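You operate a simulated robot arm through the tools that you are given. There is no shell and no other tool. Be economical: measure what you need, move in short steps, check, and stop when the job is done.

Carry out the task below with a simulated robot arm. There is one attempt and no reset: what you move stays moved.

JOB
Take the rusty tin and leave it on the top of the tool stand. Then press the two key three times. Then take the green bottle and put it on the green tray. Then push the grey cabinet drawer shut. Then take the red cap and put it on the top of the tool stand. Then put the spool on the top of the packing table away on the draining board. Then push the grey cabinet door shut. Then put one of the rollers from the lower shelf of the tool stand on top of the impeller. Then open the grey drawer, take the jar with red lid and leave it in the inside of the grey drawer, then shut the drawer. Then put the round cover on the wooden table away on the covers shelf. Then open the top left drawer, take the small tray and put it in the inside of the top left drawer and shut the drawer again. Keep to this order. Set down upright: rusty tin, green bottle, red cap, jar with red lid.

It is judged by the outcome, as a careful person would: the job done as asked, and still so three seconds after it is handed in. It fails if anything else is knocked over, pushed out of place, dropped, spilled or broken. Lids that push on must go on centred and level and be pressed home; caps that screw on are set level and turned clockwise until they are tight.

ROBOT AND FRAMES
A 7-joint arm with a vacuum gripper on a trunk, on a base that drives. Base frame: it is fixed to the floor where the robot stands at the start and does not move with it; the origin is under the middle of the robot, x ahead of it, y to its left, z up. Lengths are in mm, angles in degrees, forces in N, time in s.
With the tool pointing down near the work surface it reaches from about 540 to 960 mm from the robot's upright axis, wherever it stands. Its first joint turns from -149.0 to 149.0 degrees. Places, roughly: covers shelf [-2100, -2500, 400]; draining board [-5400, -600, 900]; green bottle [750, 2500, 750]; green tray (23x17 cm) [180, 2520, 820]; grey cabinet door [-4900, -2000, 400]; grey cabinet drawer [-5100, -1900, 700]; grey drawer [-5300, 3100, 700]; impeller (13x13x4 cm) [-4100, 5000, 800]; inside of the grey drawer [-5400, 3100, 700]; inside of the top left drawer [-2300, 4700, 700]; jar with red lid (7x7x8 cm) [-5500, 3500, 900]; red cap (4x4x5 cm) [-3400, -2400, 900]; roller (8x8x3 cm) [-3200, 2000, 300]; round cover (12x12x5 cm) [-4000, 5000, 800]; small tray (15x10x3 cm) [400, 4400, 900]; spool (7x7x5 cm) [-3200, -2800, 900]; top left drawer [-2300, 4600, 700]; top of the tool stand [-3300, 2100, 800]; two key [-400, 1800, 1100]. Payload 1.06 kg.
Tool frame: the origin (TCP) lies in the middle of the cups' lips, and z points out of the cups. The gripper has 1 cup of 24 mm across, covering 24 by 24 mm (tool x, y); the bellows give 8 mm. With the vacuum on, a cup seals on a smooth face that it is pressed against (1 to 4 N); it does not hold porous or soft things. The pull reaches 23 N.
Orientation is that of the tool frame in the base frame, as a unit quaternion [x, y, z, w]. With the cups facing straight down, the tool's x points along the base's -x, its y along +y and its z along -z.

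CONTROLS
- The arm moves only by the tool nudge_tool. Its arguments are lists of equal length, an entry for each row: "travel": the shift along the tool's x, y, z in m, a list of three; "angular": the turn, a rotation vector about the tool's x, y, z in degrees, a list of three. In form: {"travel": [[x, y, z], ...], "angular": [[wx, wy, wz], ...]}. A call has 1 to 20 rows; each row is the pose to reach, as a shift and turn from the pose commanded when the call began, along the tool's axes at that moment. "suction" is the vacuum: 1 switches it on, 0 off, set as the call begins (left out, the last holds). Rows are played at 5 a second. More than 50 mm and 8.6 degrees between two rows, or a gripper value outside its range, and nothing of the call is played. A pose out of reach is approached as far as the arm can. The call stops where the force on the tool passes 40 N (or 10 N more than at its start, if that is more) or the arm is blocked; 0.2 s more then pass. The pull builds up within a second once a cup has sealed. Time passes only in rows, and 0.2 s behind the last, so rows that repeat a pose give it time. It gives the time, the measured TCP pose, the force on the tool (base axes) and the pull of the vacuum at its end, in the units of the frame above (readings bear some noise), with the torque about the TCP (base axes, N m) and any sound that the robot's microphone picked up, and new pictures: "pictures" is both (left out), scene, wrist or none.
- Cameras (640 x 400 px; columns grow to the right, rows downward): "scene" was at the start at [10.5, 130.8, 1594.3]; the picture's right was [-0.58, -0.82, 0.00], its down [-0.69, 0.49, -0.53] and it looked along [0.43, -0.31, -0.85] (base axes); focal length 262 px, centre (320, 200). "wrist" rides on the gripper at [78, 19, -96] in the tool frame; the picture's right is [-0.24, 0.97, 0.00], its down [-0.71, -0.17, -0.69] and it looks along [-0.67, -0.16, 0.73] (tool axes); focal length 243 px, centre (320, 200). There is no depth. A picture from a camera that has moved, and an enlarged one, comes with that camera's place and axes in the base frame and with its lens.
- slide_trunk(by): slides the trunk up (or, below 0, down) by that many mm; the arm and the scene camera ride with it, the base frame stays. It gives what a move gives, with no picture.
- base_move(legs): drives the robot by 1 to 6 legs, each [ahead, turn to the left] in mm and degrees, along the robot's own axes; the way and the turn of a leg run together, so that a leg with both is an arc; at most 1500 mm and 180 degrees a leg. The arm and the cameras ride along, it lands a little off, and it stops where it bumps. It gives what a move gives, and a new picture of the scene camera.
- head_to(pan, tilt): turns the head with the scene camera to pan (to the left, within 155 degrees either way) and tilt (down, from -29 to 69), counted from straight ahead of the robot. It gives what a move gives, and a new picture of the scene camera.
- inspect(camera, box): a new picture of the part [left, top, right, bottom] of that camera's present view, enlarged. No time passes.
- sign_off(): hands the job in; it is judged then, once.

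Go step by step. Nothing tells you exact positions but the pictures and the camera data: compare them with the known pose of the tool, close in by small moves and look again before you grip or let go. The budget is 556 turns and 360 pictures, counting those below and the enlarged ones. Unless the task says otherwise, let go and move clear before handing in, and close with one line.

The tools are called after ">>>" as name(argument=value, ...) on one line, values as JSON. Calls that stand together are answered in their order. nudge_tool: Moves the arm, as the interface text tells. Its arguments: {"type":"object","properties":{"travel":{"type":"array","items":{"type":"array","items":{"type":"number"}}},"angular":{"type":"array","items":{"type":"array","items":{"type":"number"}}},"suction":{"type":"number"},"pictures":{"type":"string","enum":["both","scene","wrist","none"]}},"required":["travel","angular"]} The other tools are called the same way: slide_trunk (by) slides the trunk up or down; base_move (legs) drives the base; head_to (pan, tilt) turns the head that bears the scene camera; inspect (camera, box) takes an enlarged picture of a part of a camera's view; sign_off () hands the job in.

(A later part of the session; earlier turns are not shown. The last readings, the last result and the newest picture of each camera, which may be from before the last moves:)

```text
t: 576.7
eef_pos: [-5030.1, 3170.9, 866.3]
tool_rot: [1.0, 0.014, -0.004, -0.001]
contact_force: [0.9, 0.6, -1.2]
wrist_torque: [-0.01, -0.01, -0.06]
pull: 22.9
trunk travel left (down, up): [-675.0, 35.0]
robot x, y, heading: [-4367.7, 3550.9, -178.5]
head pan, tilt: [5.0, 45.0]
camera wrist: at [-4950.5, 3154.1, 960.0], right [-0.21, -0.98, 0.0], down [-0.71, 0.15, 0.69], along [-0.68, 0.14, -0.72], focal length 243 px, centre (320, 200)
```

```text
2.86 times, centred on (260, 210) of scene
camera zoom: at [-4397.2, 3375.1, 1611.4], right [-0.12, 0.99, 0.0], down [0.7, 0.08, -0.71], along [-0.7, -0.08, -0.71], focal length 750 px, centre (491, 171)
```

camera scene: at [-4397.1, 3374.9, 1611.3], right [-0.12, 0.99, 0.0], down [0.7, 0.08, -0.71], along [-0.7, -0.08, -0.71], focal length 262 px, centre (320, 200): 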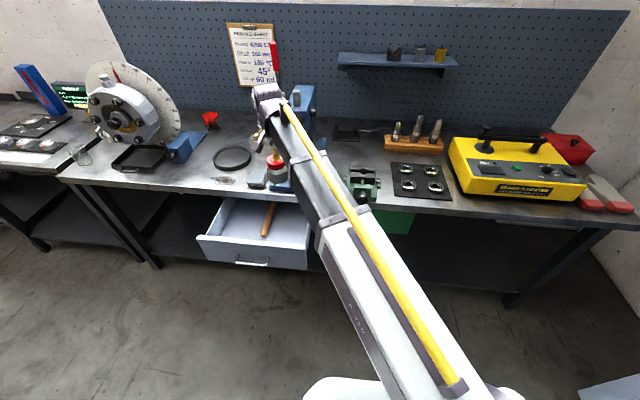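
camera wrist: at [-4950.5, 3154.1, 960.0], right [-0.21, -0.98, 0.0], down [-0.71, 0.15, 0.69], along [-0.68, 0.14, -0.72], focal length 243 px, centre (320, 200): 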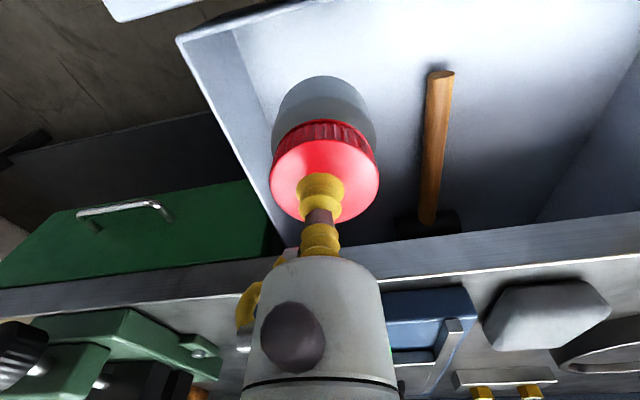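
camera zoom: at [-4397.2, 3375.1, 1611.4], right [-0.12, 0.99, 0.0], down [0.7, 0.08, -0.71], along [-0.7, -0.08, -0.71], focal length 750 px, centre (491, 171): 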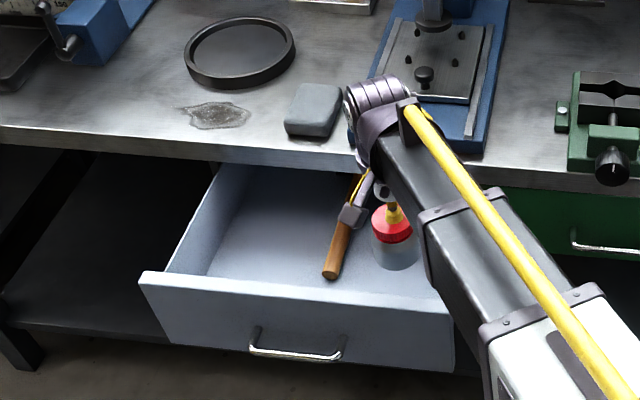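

>>> nudge_tool(travel=[[0, 0.005, 0.03], [0, 0.005, 0.06], [0, 0.005, 0.075], [0, 0.005, 0.08]], angular=[[0, 0, 0], [0, 0, 0], [0, 0, 0], [0, 0, 0]], pictures="wrist")

```text
t: 577.7
eef_pos: [-5032.1, 3164.7, 787.4]
tool_rot: [1.0, 0.014, -0.004, -0.002]
contact_force: [0.6, 1.1, -1.3]
wrist_torque: [-0.01, 0.01, 0.0]
pull: 22.9
trunk travel left (down, up): [-675.0, 35.0]
robot x, y, heading: [-4364.9, 3552.9, -178.4]
head pan, tilt: [5.0, 45.0]
camera wrist: at [-4951.8, 3147.4, 881.2], right [-0.21, -0.98, 0.0], down [-0.71, 0.15, 0.69], along [-0.68, 0.14, -0.72], focal length 243 px, centre (320, 200)
```

wrist: 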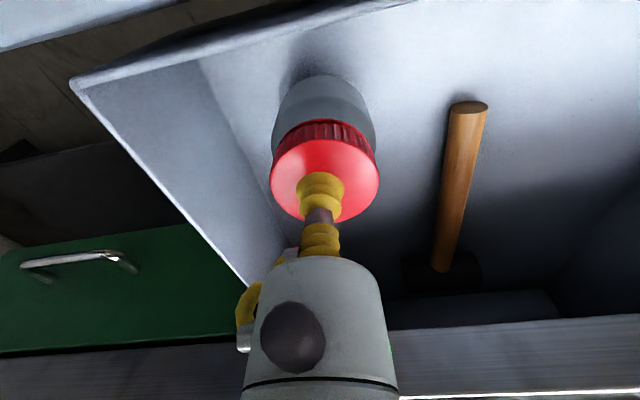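

>>> nudge_tool(travel=[[0, 0, 0.006], [0, 0, 0.012], [0, 0, 0.016]], angular=[[0, 0, 0], [0, 0, 0], [0, 0, 0]], pictures="none")

```text
t: 578.5
eef_pos: [-5031.0, 3165.1, 772.9]
tool_rot: [1.0, 0.014, -0.005, -0.001]
contact_force: [0.3, -1.2, -1.5]
wrist_torque: [0.01, -0.04, 0.02]
pull: 22.8
trunk travel left (down, up): [-675.0, 35.0]
robot x, y, heading: [-4370.5, 3556.3, -178.3]
head pan, tilt: [5.0, 45.0]
```

>>> nudge_tool(travel=[[0, 0, 0.004], [0, 0, 0.008], [0, 0, 0.011]], angular=[[0, 0, 0], [0, 0, 0], [0, 0, 0]], pictures="none")

```text
t: 579.3
eef_pos: [-5031.8, 3164.3, 761.3]
tool_rot: [1.0, 0.014, -0.004, -0.002]
contact_force: [-0.2, 1.0, -0.3]
wrist_torque: [0.02, 0.0, 0.03]
pull: 23.1
trunk travel left (down, up): [-675.0, 35.0]
robot x, y, heading: [-4364.8, 3552.7, -178.1]
head pan, tilt: [5.0, 45.0]
```

>>> nudge_tool(travel=[[0, 0, 0.003], [0, 0, 0.006]], angular=[[0, 0, 0], [0, 0, 0]], pictures="none")

```text
t: 579.9
eef_pos: [-5031.1, 3166.1, 757.8]
tool_rot: [1.0, 0.014, -0.005, -0.002]
contact_force: [-1.5, -2.2, 18.8]
wrist_torque: [0.01, -0.05, -0.04]
pull: 23.2
trunk travel left (down, up): [-675.0, 35.0]
robot x, y, heading: [-4364.3, 3551.3, -178.3]
head pan, tilt: [5.0, 45.0]
```

Contact with the drawer floor. I release and rise.

>>> nudge_tool(travel=[[0, 0, -0.005], [0, 0, -0.005], [0, 0, -0.005], [0, 0, -0.012], [0, 0, -0.03], [0, 0, -0.07], [0, 0, -0.12], [0, 0, -0.17], [0, 0, -0.22], [0, 0, -0.27], [0, 0, -0.32]], angular=[[0, 0, 0], [0, 0, 0], [0, 0, 0], [0, 0, 0], [0, 0, 0], [0, 0, 0], [0, 0, 0], [0, 0, 0], [0, 0, 0], [0, 0, 0], [0, 0, 0]], suction=0, pictures="wrist")

```text
t: 582.3
eef_pos: [-5032.2, 3169.6, 1078.7]
tool_rot: [1.0, 0.015, -0.005, -0.002]
contact_force: [-0.2, -0.7, -1.7]
wrist_torque: [0.0, -0.02, -0.01]
pull: 0.0
trunk travel left (down, up): [-675.0, 35.0]
robot x, y, heading: [-4362.7, 3551.8, -178.2]
head pan, tilt: [5.0, 45.0]
camera wrist: at [-4952.7, 3152.6, 1172.1], right [-0.21, -0.98, 0.0], down [-0.71, 0.15, 0.69], along [-0.68, 0.14, -0.72], focal length 243 px, centre (320, 200)
```

wrist: 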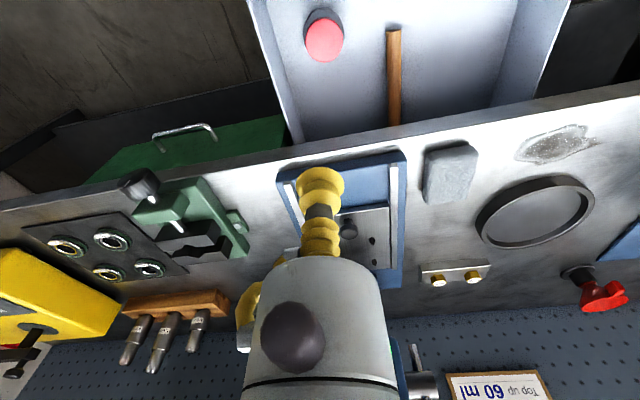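

>>> base_move(legs=[[0, -35], [-490, 0], [0, 33.4]])

```text
t: 588.5
eef_pos: [-4639.5, 2915.3, 1077.3]
tool_rot: [1.0, 0.001, -0.004, -0.002]
contact_force: [0.2, -0.5, -0.2]
wrist_torque: [-0.01, 0.04, 0.0]
pull: 0.0
trunk travel left (down, up): [-675.0, 35.0]
robot x, y, heading: [-3961.7, 3282.2, -179.8]
head pan, tilt: [5.0, 45.0]
camera scene: at [-3998.5, 3104.5, 1611.3], right [-0.09, 1.0, 0.0], down [0.7, 0.06, -0.71], along [-0.7, -0.06, -0.71], focal length 262 px, centre (320, 200)
```

scene: 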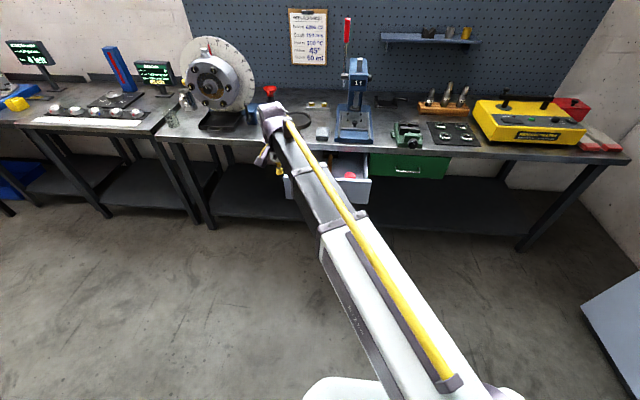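

>>> nudge_tool(travel=[[0, -0.012, 0.027], [0, -0.024, 0.054], [0, -0.036, 0.081], [0, -0.048, 0.108], [0, -0.06, 0.135], [0, -0.072, 0.162], [0, -0.084, 0.189], [0, -0.096, 0.216], [0, -0.108, 0.243], [0, -0.12, 0.27], [0, -0.132, 0.297]], angular=[[0, -8.18, 0], [0, -16.36, 0], [0, -24.54, 0], [0, -32.72, 0], [0, -40.9, 0], [0, -49.1, 0], [0, -57.3, 0], [0, -65.4, 0], [0, -73.6, 0], [0, -81.8, 0], [0, -90, 0]], pictures="wrist")

```text
t: 590.9
eef_pos: [-4641.6, 3048.7, 784.5]
tool_rot: [-0.704, -0.002, 0.71, 0.0]
contact_force: [0.1, 1.3, 0.7]
wrist_torque: [-0.03, 0.0, 0.01]
pull: 0.0
trunk travel left (down, up): [-675.0, 35.0]
robot x, y, heading: [-3960.7, 3280.4, -179.9]
head pan, tilt: [5.0, 45.0]
camera wrist: at [-4546.0, 3030.2, 702.8], right [0.0, -0.97, 0.23], down [0.69, 0.17, 0.7], along [-0.72, 0.16, 0.67], focal length 243 px, centre (320, 200)
```

wrist: 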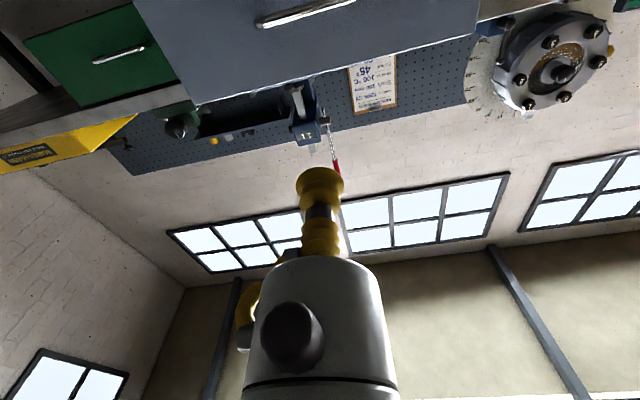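

>>> nudge_tool(travel=[[0.003, 0, 0.04], [0.006, 0, 0.08], [0.006, 0, 0.12], [0.006, 0, 0.16], [0.006, 0, 0.2]], angular=[[0, 0, 0], [0, 0, 0], [0, 0, 0], [0, 0, 0], [0, 0, 0]], pictures="none")

>>> base_move(legs=[[70, 0]])

>>> inspect(camera="wrist", box=[120, 0, 520, 250])

```text
t: 592.1
eef_pos: [-4840.9, 3047.9, 777.6]
tool_rot: [-0.704, -0.002, 0.71, 0.0]
contact_force: [0.7, 0.0, -0.3]
wrist_torque: [0.0, -0.01, 0.01]
pull: 0.1
trunk travel left (down, up): [-675.0, 35.0]
robot x, y, heading: [-3963.1, 3280.5, -179.9]
head pan, tilt: [5.0, 45.0]
```

```text
t: 593.1
eef_pos: [-4909.2, 3046.8, 779.1]
tool_rot: [-0.704, -0.001, 0.711, 0.001]
contact_force: [0.3, -0.3, 0.1]
wrist_torque: [0.01, 0.0, 0.01]
pull: 0.0
trunk travel left (down, up): [-675.0, 35.0]
robot x, y, heading: [-4033.5, 3279.6, -179.8]
head pan, tilt: [5.0, 45.0]
camera scene: at [-4068.7, 3104.4, 1611.3], right [-0.09, 1.0, 0.0], down [0.7, 0.06, -0.71], along [-0.7, -0.06, -0.71], focal length 262 px, centre (320, 200)
```

scene: 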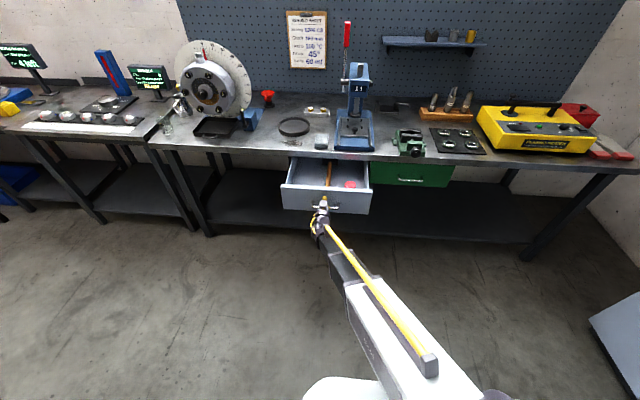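

```text
1.60 times, centred on (320, 125) of wrist
camera zoom: at [-4815.0, 3028.8, 697.0], right [0.0, -0.97, 0.23], down [0.69, 0.17, 0.7], along [-0.72, 0.16, 0.67], focal length 388 px, centre (320, 320)
```

zoom: 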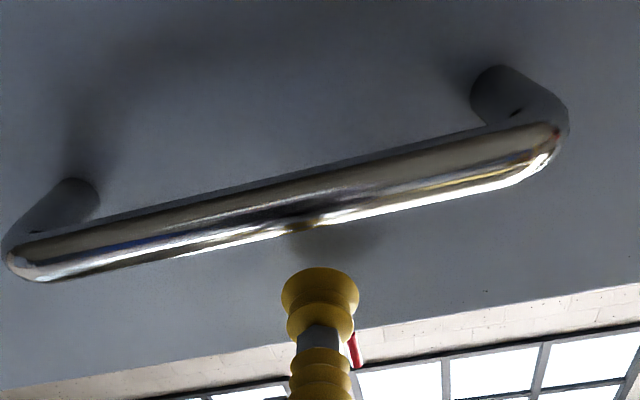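

Well placed above the handle. I push it shut with the base.

>>> base_move(legs=[[150, 0]])

>>> base_move(legs=[[70, 0]])

>>> base_move(legs=[[25, 0]])

```text
t: 594.5
eef_pos: [-5061.1, 3046.8, 778.5]
tool_rot: [-0.704, -0.001, 0.71, 0.001]
contact_force: [0.3, 0.4, -0.3]
wrist_torque: [0.0, 0.01, 0.0]
pull: 0.0
trunk travel left (down, up): [-675.0, 35.0]
robot x, y, heading: [-4182.2, 3282.8, -179.8]
head pan, tilt: [5.0, 45.0]
camera scene: at [-4219.3, 3103.9, 1611.3], right [-0.09, 1.0, 0.0], down [0.7, 0.06, -0.71], along [-0.7, -0.06, -0.71], focal length 262 px, centre (320, 200)
```

scene: 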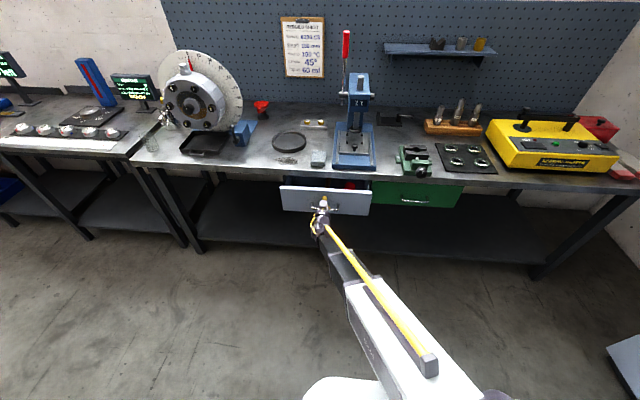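

```text
t: 595.5
eef_pos: [-5130.9, 3048.0, 777.4]
tool_rot: [-0.704, -0.001, 0.71, 0.001]
contact_force: [-0.3, 0.3, -0.3]
wrist_torque: [-0.02, -0.03, 0.01]
pull: 0.1
trunk travel left (down, up): [-675.0, 35.0]
robot x, y, heading: [-4253.5, 3282.0, -179.7]
head pan, tilt: [5.0, 45.0]
camera scene: at [-4288.8, 3103.7, 1611.3], right [-0.09, 1.0, 0.0], down [0.7, 0.06, -0.71], along [-0.7, -0.06, -0.71], focal length 262 px, centre (320, 200)
```

scene: 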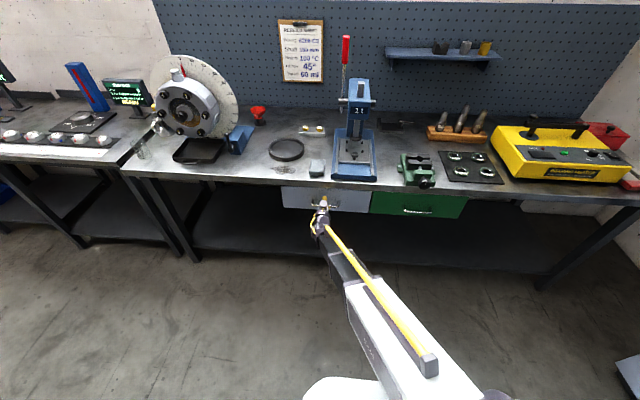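

```text
t: 596.3
eef_pos: [-5155.8, 3048.8, 778.8]
tool_rot: [-0.704, -0.001, 0.71, 0.001]
contact_force: [0.4, -0.2, -0.7]
wrist_torque: [-0.03, -0.01, -0.02]
pull: 0.1
trunk travel left (down, up): [-675.0, 35.0]
robot x, y, heading: [-4276.4, 3283.0, -180.0]
head pan, tilt: [5.0, 45.0]
camera scene: at [-4313.8, 3103.6, 1611.3], right [-0.09, 1.0, 0.0], down [0.7, 0.06, -0.71], along [-0.7, -0.06, -0.71], focal length 262 px, centre (320, 200)
```

scene: 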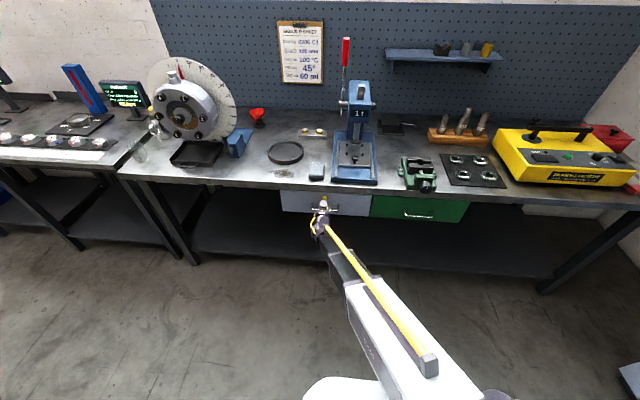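

>>> base_move(legs=[[12, 0]])

>>> inspect(camera="scene", box=[250, 160, 410, 260])

```text
t: 597.0
eef_pos: [-5165.4, 3047.8, 777.8]
tool_rot: [-0.705, -0.001, 0.709, 0.001]
contact_force: [25.6, 2.8, -5.2]
wrist_torque: [0.05, 0.15, 0.09]
pull: 0.0
trunk travel left (down, up): [-675.0, 35.0]
robot x, y, heading: [-4290.1, 3281.8, -179.6]
head pan, tilt: [5.0, 45.0]
camera scene: at [-4324.2, 3103.7, 1611.3], right [-0.09, 1.0, 0.0], down [0.7, 0.06, -0.71], along [-0.7, -0.06, -0.71], focal length 262 px, centre (320, 200)
```

scene: 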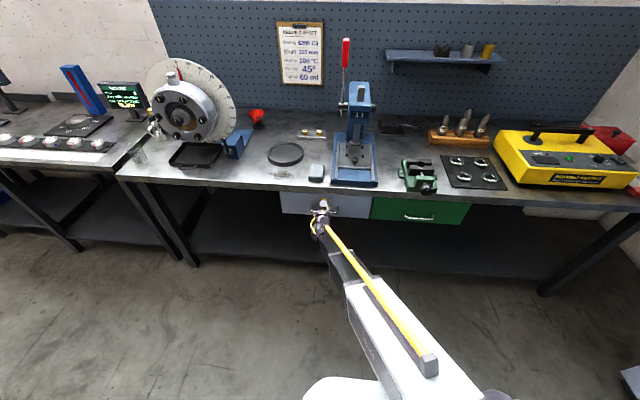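

```text
4.00 times, centred on (330, 210) of scene
camera zoom: at [-4324.2, 3103.7, 1611.3], right [-0.09, 1.0, 0.0], down [0.7, 0.06, -0.71], along [-0.7, -0.06, -0.71], focal length 1049 px, centre (280, 160)
```

zoom: 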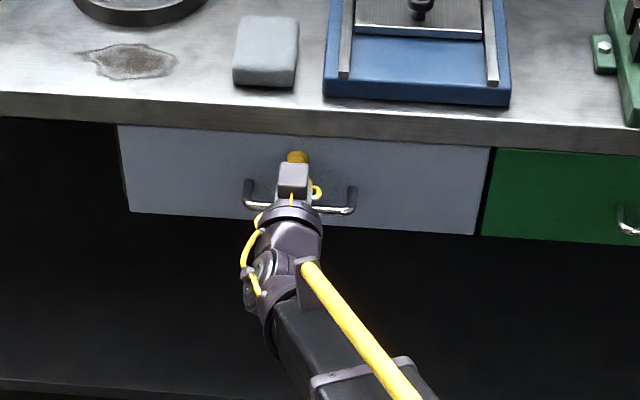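

The grey drawer is shut with the jar inside. Now I back off, restore the tool, and go for the round cover.

>>> base_move(legs=[[-300, 0]])

>>> nudge_tool(travel=[[-0.034, 0, -0.018], [-0.068, 0, -0.036], [-0.102, 0, -0.054], [-0.136, 0, -0.072], [-0.17, 0, -0.09], [-0.204, 0, -0.108], [-0.238, 0, -0.126], [-0.272, 0, -0.144], [-0.306, 0, -0.162], [-0.34, 0, -0.18], [-0.37, 0, -0.2]], angular=[[0, 8.18, 0], [0, 16.36, 0], [0, 24.54, 0], [0, 32.72, 0], [0, 40.9, 0], [0, 49.1, 0], [0, 57.3, 0], [0, 65.4, 0], [0, 73.6, 0], [0, 81.8, 0], [0, 90, 0]], pictures="none")

>>> base_move(legs=[[0, -110], [780, 0], [0, 20]])

>>> head_to(pan=0, tilt=45)

>>> nudge_tool(travel=[[0, 0, 0]], angular=[[0, 0, 0]], pictures="wrist")

```text
t: 599.1
eef_pos: [-4869.9, 3048.5, 778.1]
tool_rot: [-0.705, -0.001, 0.709, 0.0]
contact_force: [-0.3, 0.2, -0.2]
wrist_torque: [0.03, 0.0, 0.01]
pull: 0.1
trunk travel left (down, up): [-675.0, 35.0]
robot x, y, heading: [-3995.4, 3282.2, -180.0]
head pan, tilt: [5.0, 45.0]
camera scene: at [-4028.5, 3104.6, 1611.3], right [-0.09, 1.0, 0.0], down [0.7, 0.06, -0.71], along [-0.7, -0.06, -0.71], focal length 262 px, centre (320, 200)
```

scene: 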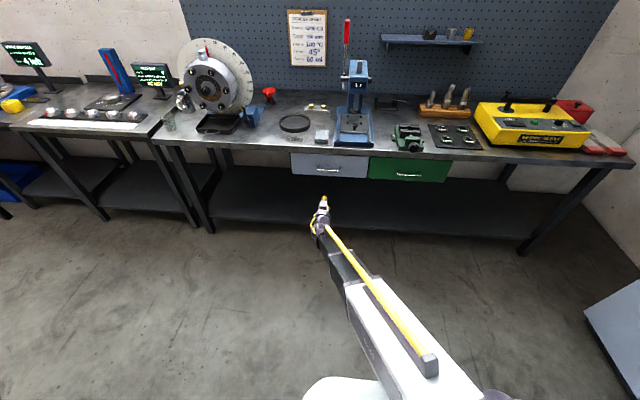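

```text
t: 601.5
eef_pos: [-4665.7, 3052.5, 1143.4]
tool_rot: [1.0, 0.0, -0.002, -0.002]
contact_force: [0.3, -0.1, -0.2]
wrist_torque: [0.0, 0.04, 0.01]
pull: 0.1
trunk travel left (down, up): [-675.0, 35.0]
robot x, y, heading: [-3990.9, 3287.0, -179.8]
head pan, tilt: [5.0, 45.0]
```

```text
t: 611.4
eef_pos: [-3933.9, 4683.6, 1143.1]
tool_rot: [-0.701, 0.713, 0.002, 0.005]
contact_force: [0.0, -0.4, -0.5]
wrist_torque: [-0.04, 0.01, -0.01]
pull: 0.0
trunk travel left (down, up): [-675.0, 35.0]
robot x, y, heading: [-3717.0, 4005.8, 89.1]
head pan, tilt: [5.0, 45.0]
camera scene: at [-3893.1, 4045.5, 1611.3], right [1.0, 0.07, 0.0], down [0.05, -0.71, -0.71], along [-0.05, 0.71, -0.71], focal length 262 px, centre (320, 200)
```

scene: 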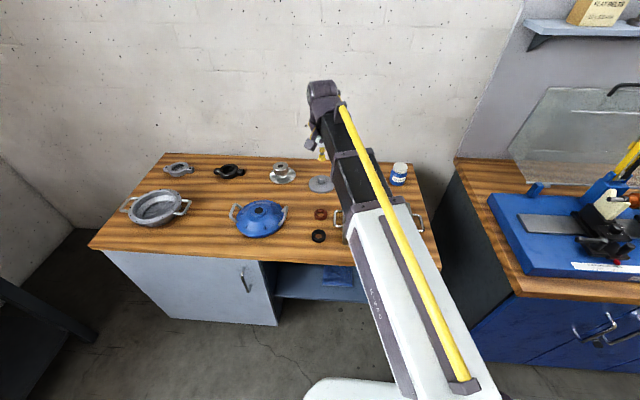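

```text
t: 612.0
eef_pos: [-3932.8, 4684.0, 1143.2]
tool_rot: [-0.702, 0.712, 0.001, 0.003]
contact_force: [0.6, 0.1, 0.2]
wrist_torque: [0.0, 0.01, 0.02]
pull: 0.0
trunk travel left (down, up): [-675.0, 35.0]
robot x, y, heading: [-3714.8, 4005.0, 89.0]
head pan, tilt: [0.0, 45.0]
camera scene: at [-3885.8, 4045.8, 1611.3], right [1.0, -0.01, 0.0], down [-0.01, -0.71, -0.71], along [0.01, 0.71, -0.71], focal length 262 px, centre (320, 200)
```

scene: 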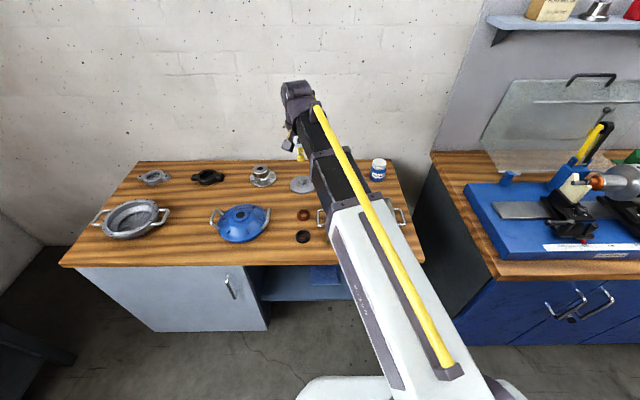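

```text
t: 612.4
eef_pos: [-3932.6, 4683.2, 1143.3]
tool_rot: [-0.701, 0.713, 0.002, 0.003]
contact_force: [0.7, -0.5, -0.2]
wrist_torque: [-0.02, -0.02, 0.02]
pull: 0.0
trunk travel left (down, up): [-675.0, 35.0]
robot x, y, heading: [-3716.7, 4003.9, 89.5]
head pan, tilt: [0.0, 45.0]
camera wrist: at [-3953.5, 4605.9, 1235.5], right [-0.97, 0.25, 0.0], down [0.18, 0.7, 0.69], along [0.17, 0.67, -0.72], focal length 243 px, centre (320, 200)
```

wrist: 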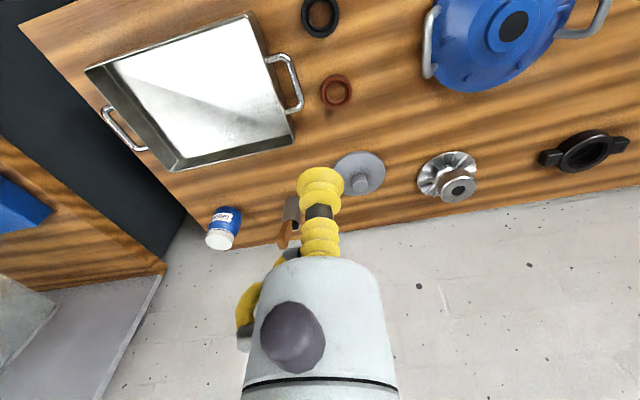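

>>> base_move(legs=[[115, 0]])

>>> nudge_tool(travel=[[-0.04, 0.006, 0.02], [-0.08, 0.012, 0.06], [-0.12, 0.018, 0.1], [-0.15, 0.023, 0.14]], angular=[[0, 0, 0], [0, 0, 0], [0, 0, 0], [0, 0, 0]], pictures="wrist")

```text
t: 613.7
eef_pos: [-3931.2, 4802.1, 1142.3]
tool_rot: [-0.701, 0.713, 0.002, 0.003]
contact_force: [0.2, -0.2, -0.4]
wrist_torque: [0.0, 0.0, 0.01]
pull: 0.0
trunk travel left (down, up): [-675.0, 35.0]
robot x, y, heading: [-3713.2, 4121.3, 89.0]
head pan, tilt: [0.0, 45.0]
camera scene: at [-3884.2, 4163.5, 1611.3], right [1.0, -0.01, 0.0], down [-0.01, -0.71, -0.71], along [0.01, 0.71, -0.71], focal length 262 px, centre (320, 200)
```

scene: 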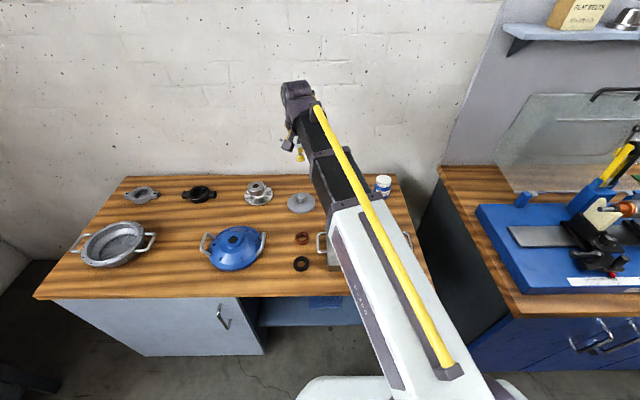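

```text
refused: row 2 steps farther than a row can; nothing moved
```

>>> nudge_tool(travel=[[-0.04, 0.006, 0.02], [-0.075, 0.012, 0.05], [-0.11, 0.018, 0.08], [-0.135, 0.023, 0.11], [-0.142, 0.023, 0.15]], angular=[[0, 0, 0], [0, 0, 0], [0, 0, 0], [0, 0, 0], [0, 0, 0]], pictures="wrist")

>>> inspect(camera="wrist", box=[220, 50, 420, 175])

```text
t: 614.9
eef_pos: [-3951.0, 4947.6, 994.2]
tool_rot: [-0.702, 0.712, 0.001, 0.004]
contact_force: [0.6, -0.7, -0.9]
wrist_torque: [-0.04, -0.02, -0.03]
pull: 0.0
trunk travel left (down, up): [-675.0, 35.0]
robot x, y, heading: [-3716.1, 4126.1, 89.3]
head pan, tilt: [0.0, 45.0]
camera wrist: at [-3972.8, 4868.4, 1088.7], right [-0.97, 0.25, 0.0], down [0.18, 0.7, 0.69], along [0.17, 0.67, -0.72], focal length 243 px, centre (320, 200)
```

wrist: 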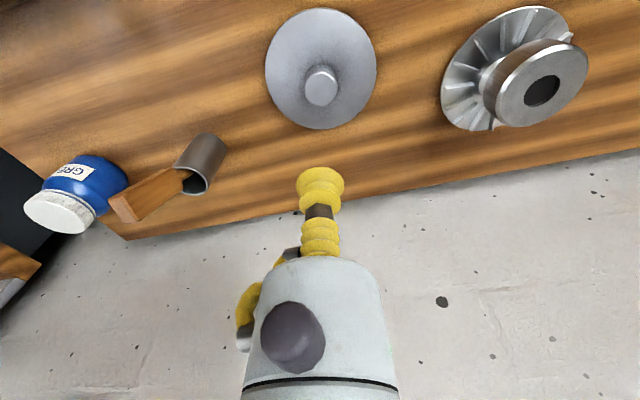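

```text
3.20 times, centred on (320, 112) of wrist
camera zoom: at [-3972.8, 4868.4, 1088.7], right [-0.97, 0.25, 0.0], down [0.18, 0.7, 0.69], along [0.17, 0.67, -0.72], focal length 776 px, centre (320, 480)
```

zoom: 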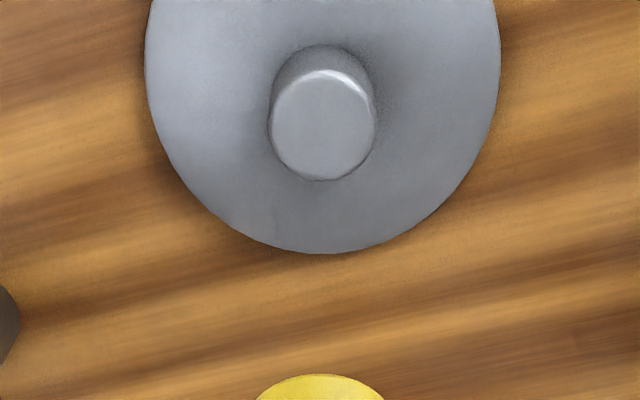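

>>> nudge_tool(travel=[[-0.007, 0.002, 0.04], [-0.007, 0.002, 0.08], [-0.007, 0.002, 0.12], [-0.007, 0.002, 0.13]], angular=[[0, 0, 0], [0, 0, 0], [0, 0, 0], [0, 0, 0]], pictures="none")

>>> inspect(camera="wrist", box=[220, 80, 420, 205])

```text
t: 615.9
eef_pos: [-3952.5, 4952.4, 864.8]
tool_rot: [-0.701, 0.713, 0.002, 0.004]
contact_force: [-0.4, 0.1, 0.1]
wrist_torque: [-0.01, -0.02, 0.02]
pull: 0.1
trunk travel left (down, up): [-675.0, 35.0]
robot x, y, heading: [-3714.9, 4121.0, 88.9]
head pan, tilt: [0.0, 45.0]
```

```text
3.20 times, centred on (320, 142) of wrist
camera zoom: at [-3972.9, 4874.7, 957.9], right [-0.97, 0.25, 0.0], down [0.18, 0.7, 0.69], along [0.17, 0.67, -0.72], focal length 776 px, centre (320, 384)
```

zoom: 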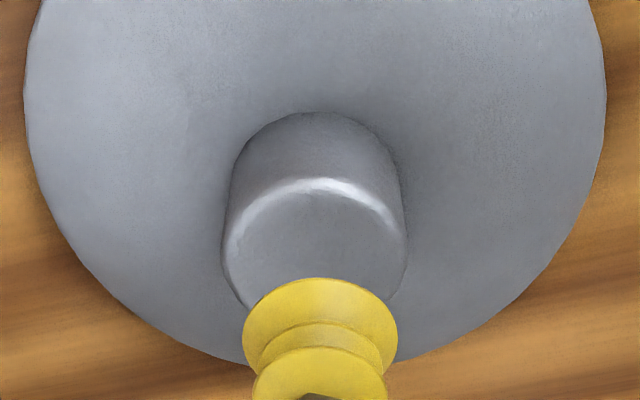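

>>> nudge_tool(travel=[[-0.001, 0, 0.015], [-0.001, 0, 0.024], [-0.001, 0, 0.028], [-0.001, 0, 0.032]], angular=[[0, 0, 0], [0, 0, 0], [0, 0, 0], [0, 0, 0]], suction=1, pictures="none")

```text
t: 616.9
eef_pos: [-3953.7, 4954.8, 836.8]
tool_rot: [-0.701, 0.713, 0.006, 0.006]
contact_force: [0.6, -1.1, 15.2]
wrist_torque: [-0.08, -0.05, 0.09]
pull: 22.6
trunk travel left (down, up): [-675.0, 35.0]
robot x, y, heading: [-3713.8, 4122.3, 89.3]
head pan, tilt: [0.0, 45.0]
stopped in row 4: the force on the tool passed its limit at 44 N (the readings are from after the stop); the commanded pose is now the measured one
```

Cover held by its knob. I lift, retract, and drive toward the covers shelf.

>>> nudge_tool(travel=[[0, 0, -0.006], [0, 0, -0.03], [0, 0, -0.075], [0, 0, -0.12], [0, 0, -0.165], [0, 0, -0.21], [0, 0, -0.255], [0, 0, -0.28], [0.045, 0, -0.28], [0.09, 0, -0.28], [0.135, 0, -0.28], [0.18, 0, -0.28], [0.22, 0, -0.28]], angular=[[0, 0, 0], [0, 0, 0], [0, 0, 0], [0, 0, 0], [0, 0, 0], [0, 0, 0], [0, 0, 0], [0, 0, 0], [0, 0, 0], [0, 0, 0], [0, 0, 0], [0, 0, 0], [0, 0, 0]], pictures="wrist")

>>> base_move(legs=[[-200, 0], [0, 168]])

```text
t: 619.7
eef_pos: [-3955.6, 4731.2, 1111.4]
tool_rot: [-0.702, 0.712, 0.005, 0.005]
contact_force: [0.0, 0.3, -3.7]
wrist_torque: [0.0, 0.0, -0.02]
pull: 22.8
trunk travel left (down, up): [-675.0, 35.0]
robot x, y, heading: [-3714.3, 4126.3, 89.3]
head pan, tilt: [0.0, 45.0]
camera wrist: at [-3975.9, 4651.6, 1203.1], right [-0.97, 0.25, 0.0], down [0.18, 0.7, 0.7], along [0.17, 0.67, -0.72], focal length 243 px, centre (320, 200)
```

wrist: 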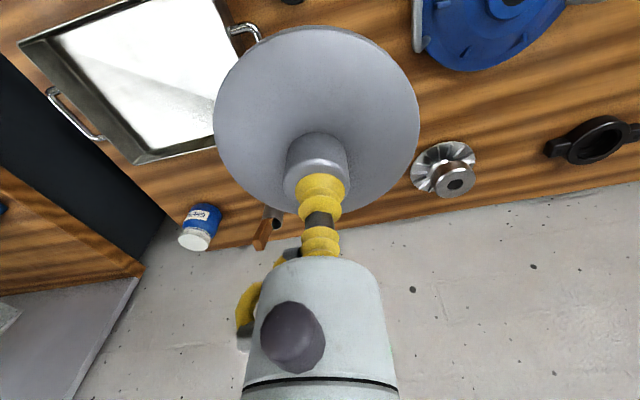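

```text
t: 628.0
eef_pos: [-3640.4, 3278.0, 1110.7]
tool_rot: [0.799, 0.601, -0.006, 0.004]
contact_force: [0.6, -0.1, -4.4]
wrist_torque: [0.01, -0.03, 0.0]
pull: 22.5
trunk travel left (down, up): [-675.0, 35.0]
robot x, y, heading: [-3714.2, 3925.6, -105.9]
head pan, tilt: [0.0, 45.0]
camera scene: at [-3562.8, 3846.4, 1611.3], right [-0.96, 0.27, 0.0], down [0.19, 0.68, -0.71], along [-0.19, -0.68, -0.71], focal length 262 px, centre (320, 200)
```

scene: 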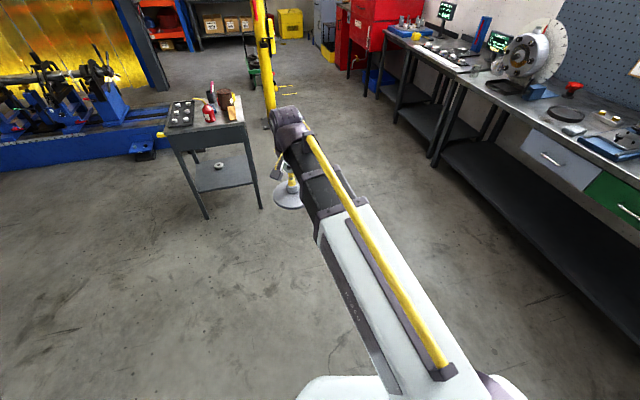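

>>> base_move(legs=[[0, 2], [1500, 0], [1400, 0]])

>>> head_to(pan=30, tilt=35)

```text
t: 642.5
eef_pos: [-4384.5, 454.7, 1110.8]
tool_rot: [0.798, 0.602, -0.005, 0.004]
contact_force: [-0.3, 0.1, -3.3]
wrist_torque: [-0.03, 0.02, 0.01]
pull: 22.5
trunk travel left (down, up): [-675.0, 35.0]
robot x, y, heading: [-4459.0, 1103.5, -105.9]
head pan, tilt: [0.0, 45.0]
camera scene: at [-4308.9, 1024.1, 1611.3], right [-0.96, 0.27, 0.0], down [0.19, 0.68, -0.71], along [-0.19, -0.68, -0.71], focal length 262 px, centre (320, 200)
```

scene: 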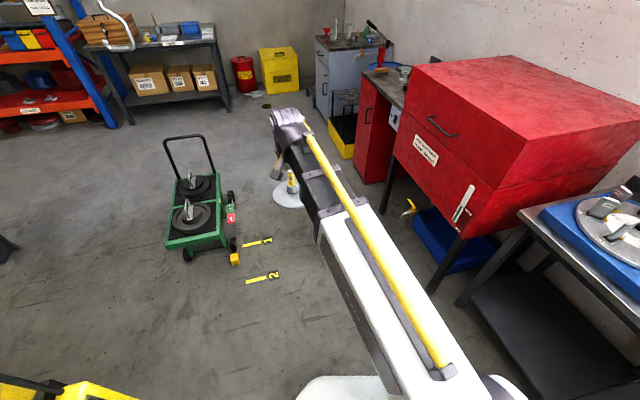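

```text
t: 643.4
eef_pos: [-4384.2, 455.4, 1110.8]
tool_rot: [0.798, 0.602, -0.006, 0.003]
contact_force: [-0.4, -0.2, -3.9]
wrist_torque: [-0.01, 0.0, -0.02]
pull: 22.6
trunk travel left (down, up): [-675.0, 35.0]
robot x, y, heading: [-4462.7, 1104.3, -105.8]
head pan, tilt: [30.0, 35.0]
camera scene: at [-4265.2, 1017.0, 1626.1], right [-0.97, -0.25, 0.0], down [-0.14, 0.56, -0.82], along [0.2, -0.79, -0.57], focal length 262 px, centre (320, 200)
```

scene: 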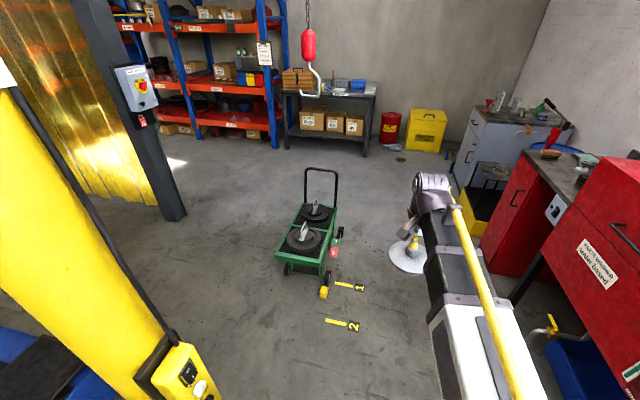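

A hoist hook hangs near (-3965, -43), so I keep to the west corridor and go round the trolley.

>>> base_move(legs=[[0, 10.5], [1100, 0], [1060, 0], [0, 82]])

>>> head_to(pan=0, tilt=35)

```text
t: 658.4
eef_pos: [-3991.2, -970.0, 1111.0]
tool_rot: [0.115, 0.993, -0.001, 0.006]
contact_force: [0.0, -0.1, -4.0]
wrist_torque: [0.0, -0.02, -0.06]
pull: 23.5
trunk travel left (down, up): [-675.0, 35.0]
robot x, y, heading: [-4640.1, -1076.0, -13.0]
head pan, tilt: [30.0, 35.0]
camera scene: at [-4558.7, -874.9, 1626.1], right [0.29, -0.96, 0.0], down [-0.55, -0.17, -0.82], along [0.78, 0.24, -0.57], focal length 262 px, centre (320, 200)
```

scene: 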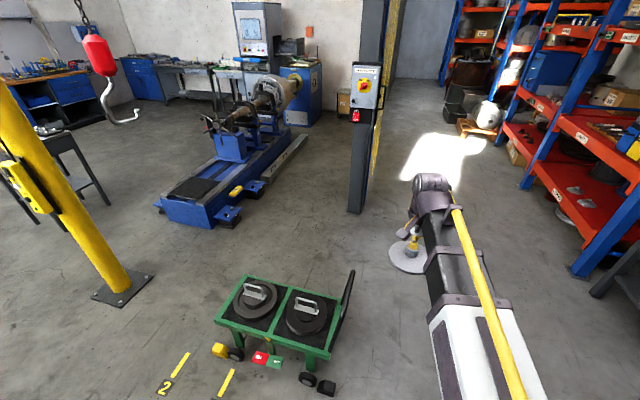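

```text
t: 659.4
eef_pos: [-3991.4, -970.2, 1111.0]
tool_rot: [0.116, 0.993, 0.0, 0.007]
contact_force: [0.3, 0.1, -3.3]
wrist_torque: [-0.02, -0.01, 0.01]
pull: 23.0
trunk travel left (down, up): [-675.0, 35.0]
robot x, y, heading: [-4639.5, -1076.6, -13.1]
head pan, tilt: [0.0, 35.0]
camera scene: at [-4557.2, -920.5, 1626.1], right [-0.23, -0.97, 0.0], down [-0.56, 0.13, -0.82], along [0.8, -0.19, -0.57], focal length 262 px, centre (320, 200)
```

scene: 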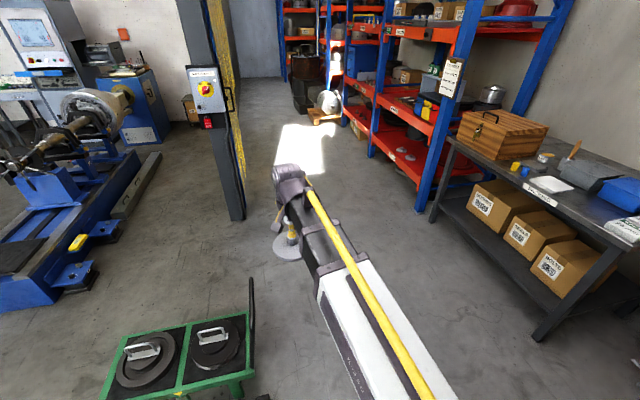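

>>> base_move(legs=[[0, 3], [1200, 0], [1200, 0], [0, -80]])

>>> head_to(pan=0, tilt=45)

>>> nudge_tool(travel=[[0, 0, 0]], angular=[[0, 0, 0]], pictures="wrist")

```text
t: 674.7
eef_pos: [-2039.7, -2071.4, 1109.6]
tool_rot: [0.696, 0.718, -0.006, 0.005]
contact_force: [0.2, -0.3, -3.8]
wrist_torque: [-0.02, -0.01, -0.01]
pull: 22.9
trunk travel left (down, up): [-675.0, 35.0]
robot x, y, heading: [-2311.1, -1479.8, -88.2]
head pan, tilt: [0.0, 35.0]
camera scene: at [-2140.2, -1512.2, 1626.1], right [-1.0, -0.03, 0.0], down [-0.02, 0.57, -0.82], along [0.03, -0.82, -0.57], focal length 262 px, centre (320, 200)
```

scene: 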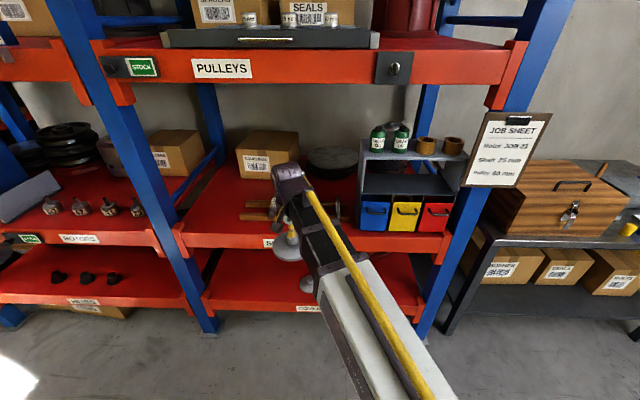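

```text
t: 675.4
eef_pos: [-2039.9, -2070.1, 1110.6]
tool_rot: [0.696, 0.718, -0.005, 0.005]
contact_force: [1.0, 0.0, -3.8]
wrist_torque: [0.01, 0.01, -0.01]
pull: 22.8
trunk travel left (down, up): [-675.0, 35.0]
robot x, y, heading: [-2309.2, -1473.5, -87.9]
head pan, tilt: [0.0, 45.0]
camera scene: at [-2140.3, -1505.4, 1611.3], right [-1.0, -0.03, 0.0], down [-0.02, 0.71, -0.71], along [0.02, -0.71, -0.71], focal length 262 px, centre (320, 200)
```

scene: 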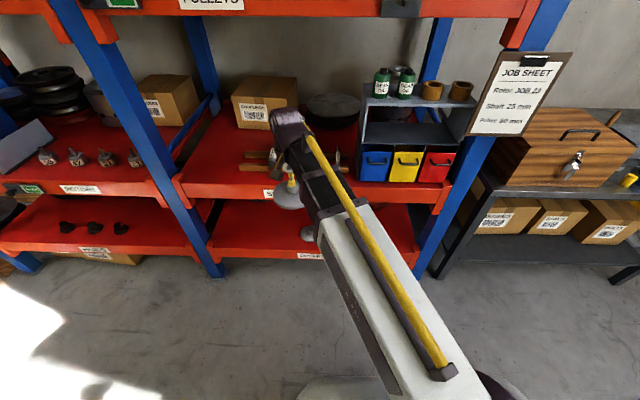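

```text
t: 675.8
eef_pos: [-2039.3, -2069.5, 1110.9]
tool_rot: [0.695, 0.719, -0.005, 0.005]
contact_force: [0.2, 0.0, -3.9]
wrist_torque: [0.02, -0.02, 0.01]
pull: 22.6
trunk travel left (down, up): [-675.0, 35.0]
robot x, y, heading: [-2310.1, -1476.9, -88.1]
head pan, tilt: [0.0, 45.0]
camera wrist: at [-2022.8, -1990.3, 1203.0], right [0.98, -0.2, 0.0], down [-0.15, -0.7, 0.7], along [-0.14, -0.68, -0.72], focal length 243 px, centre (320, 200)
```

wrist: 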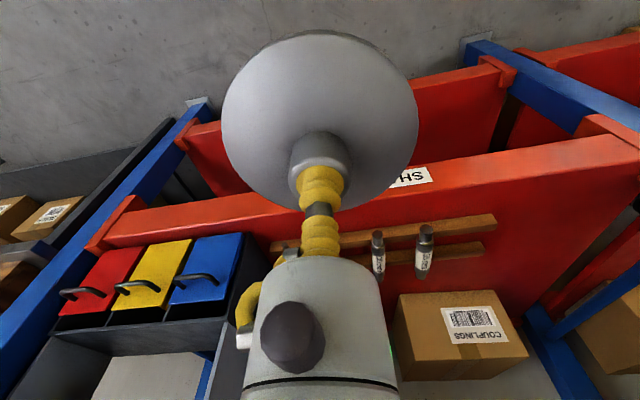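

The lower shelf is labelled "COVERS". I lower the trunk to look in and work at that height.

>>> slide_trunk(by=-400)

>>> slide_trunk(by=-200)

>>> head_to(pan=0, tilt=30)

>>> nudge_tool(travel=[[0, 0, 0]], angular=[[0, 0, 0]], pictures="wrist")

```text
t: 679.7
eef_pos: [-2039.8, -2071.5, 710.7]
tool_rot: [0.696, 0.718, -0.005, 0.005]
contact_force: [-0.3, 0.0, -3.8]
wrist_torque: [-0.01, 0.01, -0.02]
pull: 23.6
trunk travel left (down, up): [-275.0, 435.0]
robot x, y, heading: [-2309.7, -1478.9, -87.9]
head pan, tilt: [0.0, 45.0]
```

```text
t: 681.8
eef_pos: [-2039.0, -2069.1, 510.7]
tool_rot: [0.696, 0.718, -0.005, 0.005]
contact_force: [-0.2, 0.3, -4.1]
wrist_torque: [0.04, 0.01, 0.01]
pull: 22.9
trunk travel left (down, up): [-75.0, 635.0]
robot x, y, heading: [-2310.9, -1477.6, -87.9]
head pan, tilt: [0.0, 45.0]
```

```text
t: 682.6
eef_pos: [-2040.0, -2069.1, 509.8]
tool_rot: [0.696, 0.718, -0.004, 0.006]
contact_force: [-0.3, -0.1, -4.0]
wrist_torque: [0.01, 0.0, 0.02]
pull: 22.8
trunk travel left (down, up): [-75.0, 635.0]
robot x, y, heading: [-2310.4, -1477.6, -88.1]
head pan, tilt: [0.0, 30.0]
camera scene: at [-2140.1, -1514.4, 1033.8], right [-1.0, -0.03, 0.0], down [-0.02, 0.5, -0.87], along [0.03, -0.87, -0.5], focal length 262 px, centre (320, 200)
```

scene: 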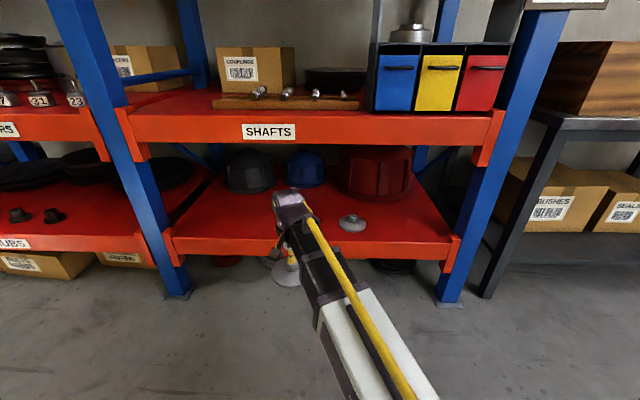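

```text
t: 683.0
eef_pos: [-2039.4, -2070.8, 510.5]
tool_rot: [0.695, 0.719, -0.005, 0.004]
contact_force: [-0.5, 0.1, -3.3]
wrist_torque: [0.02, -0.03, -0.01]
pull: 23.1
trunk travel left (down, up): [-75.0, 635.0]
robot x, y, heading: [-2311.8, -1473.7, -87.8]
head pan, tilt: [0.0, 30.0]
camera wrist: at [-2022.9, -1990.1, 603.0], right [0.98, -0.2, 0.0], down [-0.15, -0.7, 0.7], along [-0.14, -0.68, -0.72], focal length 243 px, centre (320, 200)
```

wrist: 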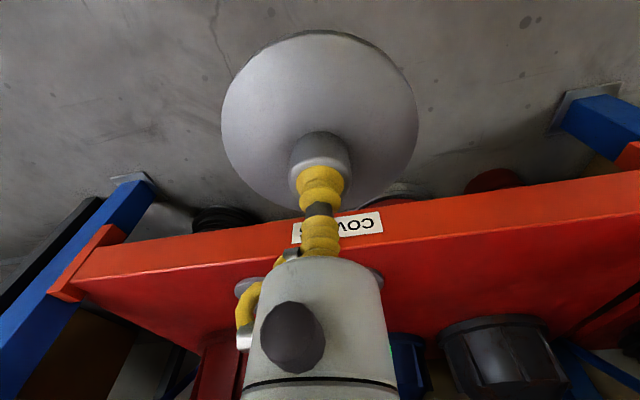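

Shelf top ≈ z 383, front at y ≈ -2355; existing covers at x ≈ -2240 and -2030. Free spot at (-2410, -2435). I swing the cover over in front of it.

>>> nudge_tool(travel=[[0, -0.02, 0], [0, -0.06, 0], [0, -0.1, 0], [0, -0.14, 0], [0, -0.18, 0], [0, -0.22, 0], [0, -0.26, 0], [0, -0.3, 0], [0, -0.34, 0], [0, -0.365, 0]], angular=[[0, 0, 0], [0, 0, 0], [0, 0, 0], [0, 0, 0], [0, 0, 0], [0, 0, 0], [0, 0, 0], [0, 0, 0], [0, 0, 0], [0, 0, 0]], pictures="none")

>>> base_move(legs=[[110, 0]])

>>> nudge_tool(travel=[[0, 0, 0]], angular=[[0, 0, 0]], pictures="wrist")

```text
t: 685.2
eef_pos: [-2405.3, -2080.6, 509.1]
tool_rot: [0.696, 0.718, -0.004, 0.004]
contact_force: [0.3, 0.3, -5.2]
wrist_torque: [0.02, -0.01, 0.01]
pull: 22.6
trunk travel left (down, up): [-75.0, 635.0]
robot x, y, heading: [-2308.3, -1477.1, -88.2]
head pan, tilt: [0.0, 30.0]
```

```text
t: 686.4
eef_pos: [-2402.1, -2193.6, 509.6]
tool_rot: [0.695, 0.719, -0.004, 0.005]
contact_force: [1.1, -0.1, -4.6]
wrist_torque: [-0.01, -0.01, -0.03]
pull: 23.0
trunk travel left (down, up): [-75.0, 635.0]
robot x, y, heading: [-2306.8, -1586.7, -87.8]
head pan, tilt: [0.0, 30.0]
camera scene: at [-2136.3, -1627.7, 1033.9], right [-1.0, -0.03, 0.0], down [-0.02, 0.5, -0.87], along [0.03, -0.87, -0.5], focal length 262 px, centre (320, 200)
```

scene: 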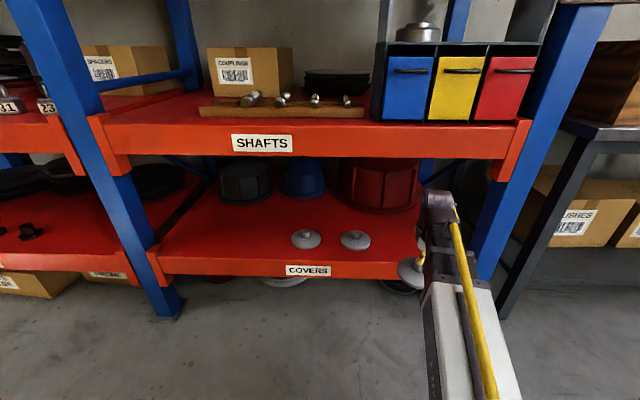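

```text
t: 686.8
eef_pos: [-2401.7, -2194.9, 509.0]
tool_rot: [0.695, 0.719, -0.005, 0.004]
contact_force: [0.0, 0.2, -4.7]
wrist_torque: [0.01, -0.03, 0.0]
pull: 23.2
trunk travel left (down, up): [-75.0, 635.0]
robot x, y, heading: [-2307.3, -1585.9, -88.0]
head pan, tilt: [0.0, 30.0]
camera wrist: at [-2384.8, -2114.3, 602.2], right [0.98, -0.2, 0.0], down [-0.15, -0.7, 0.7], along [-0.14, -0.68, -0.72], focal length 243 px, centre (320, 200)
```

wrist: 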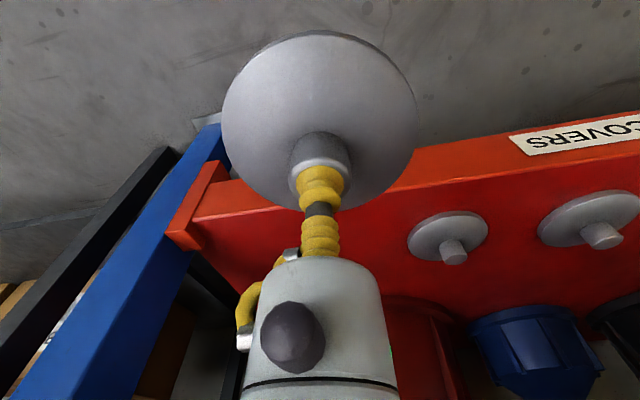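

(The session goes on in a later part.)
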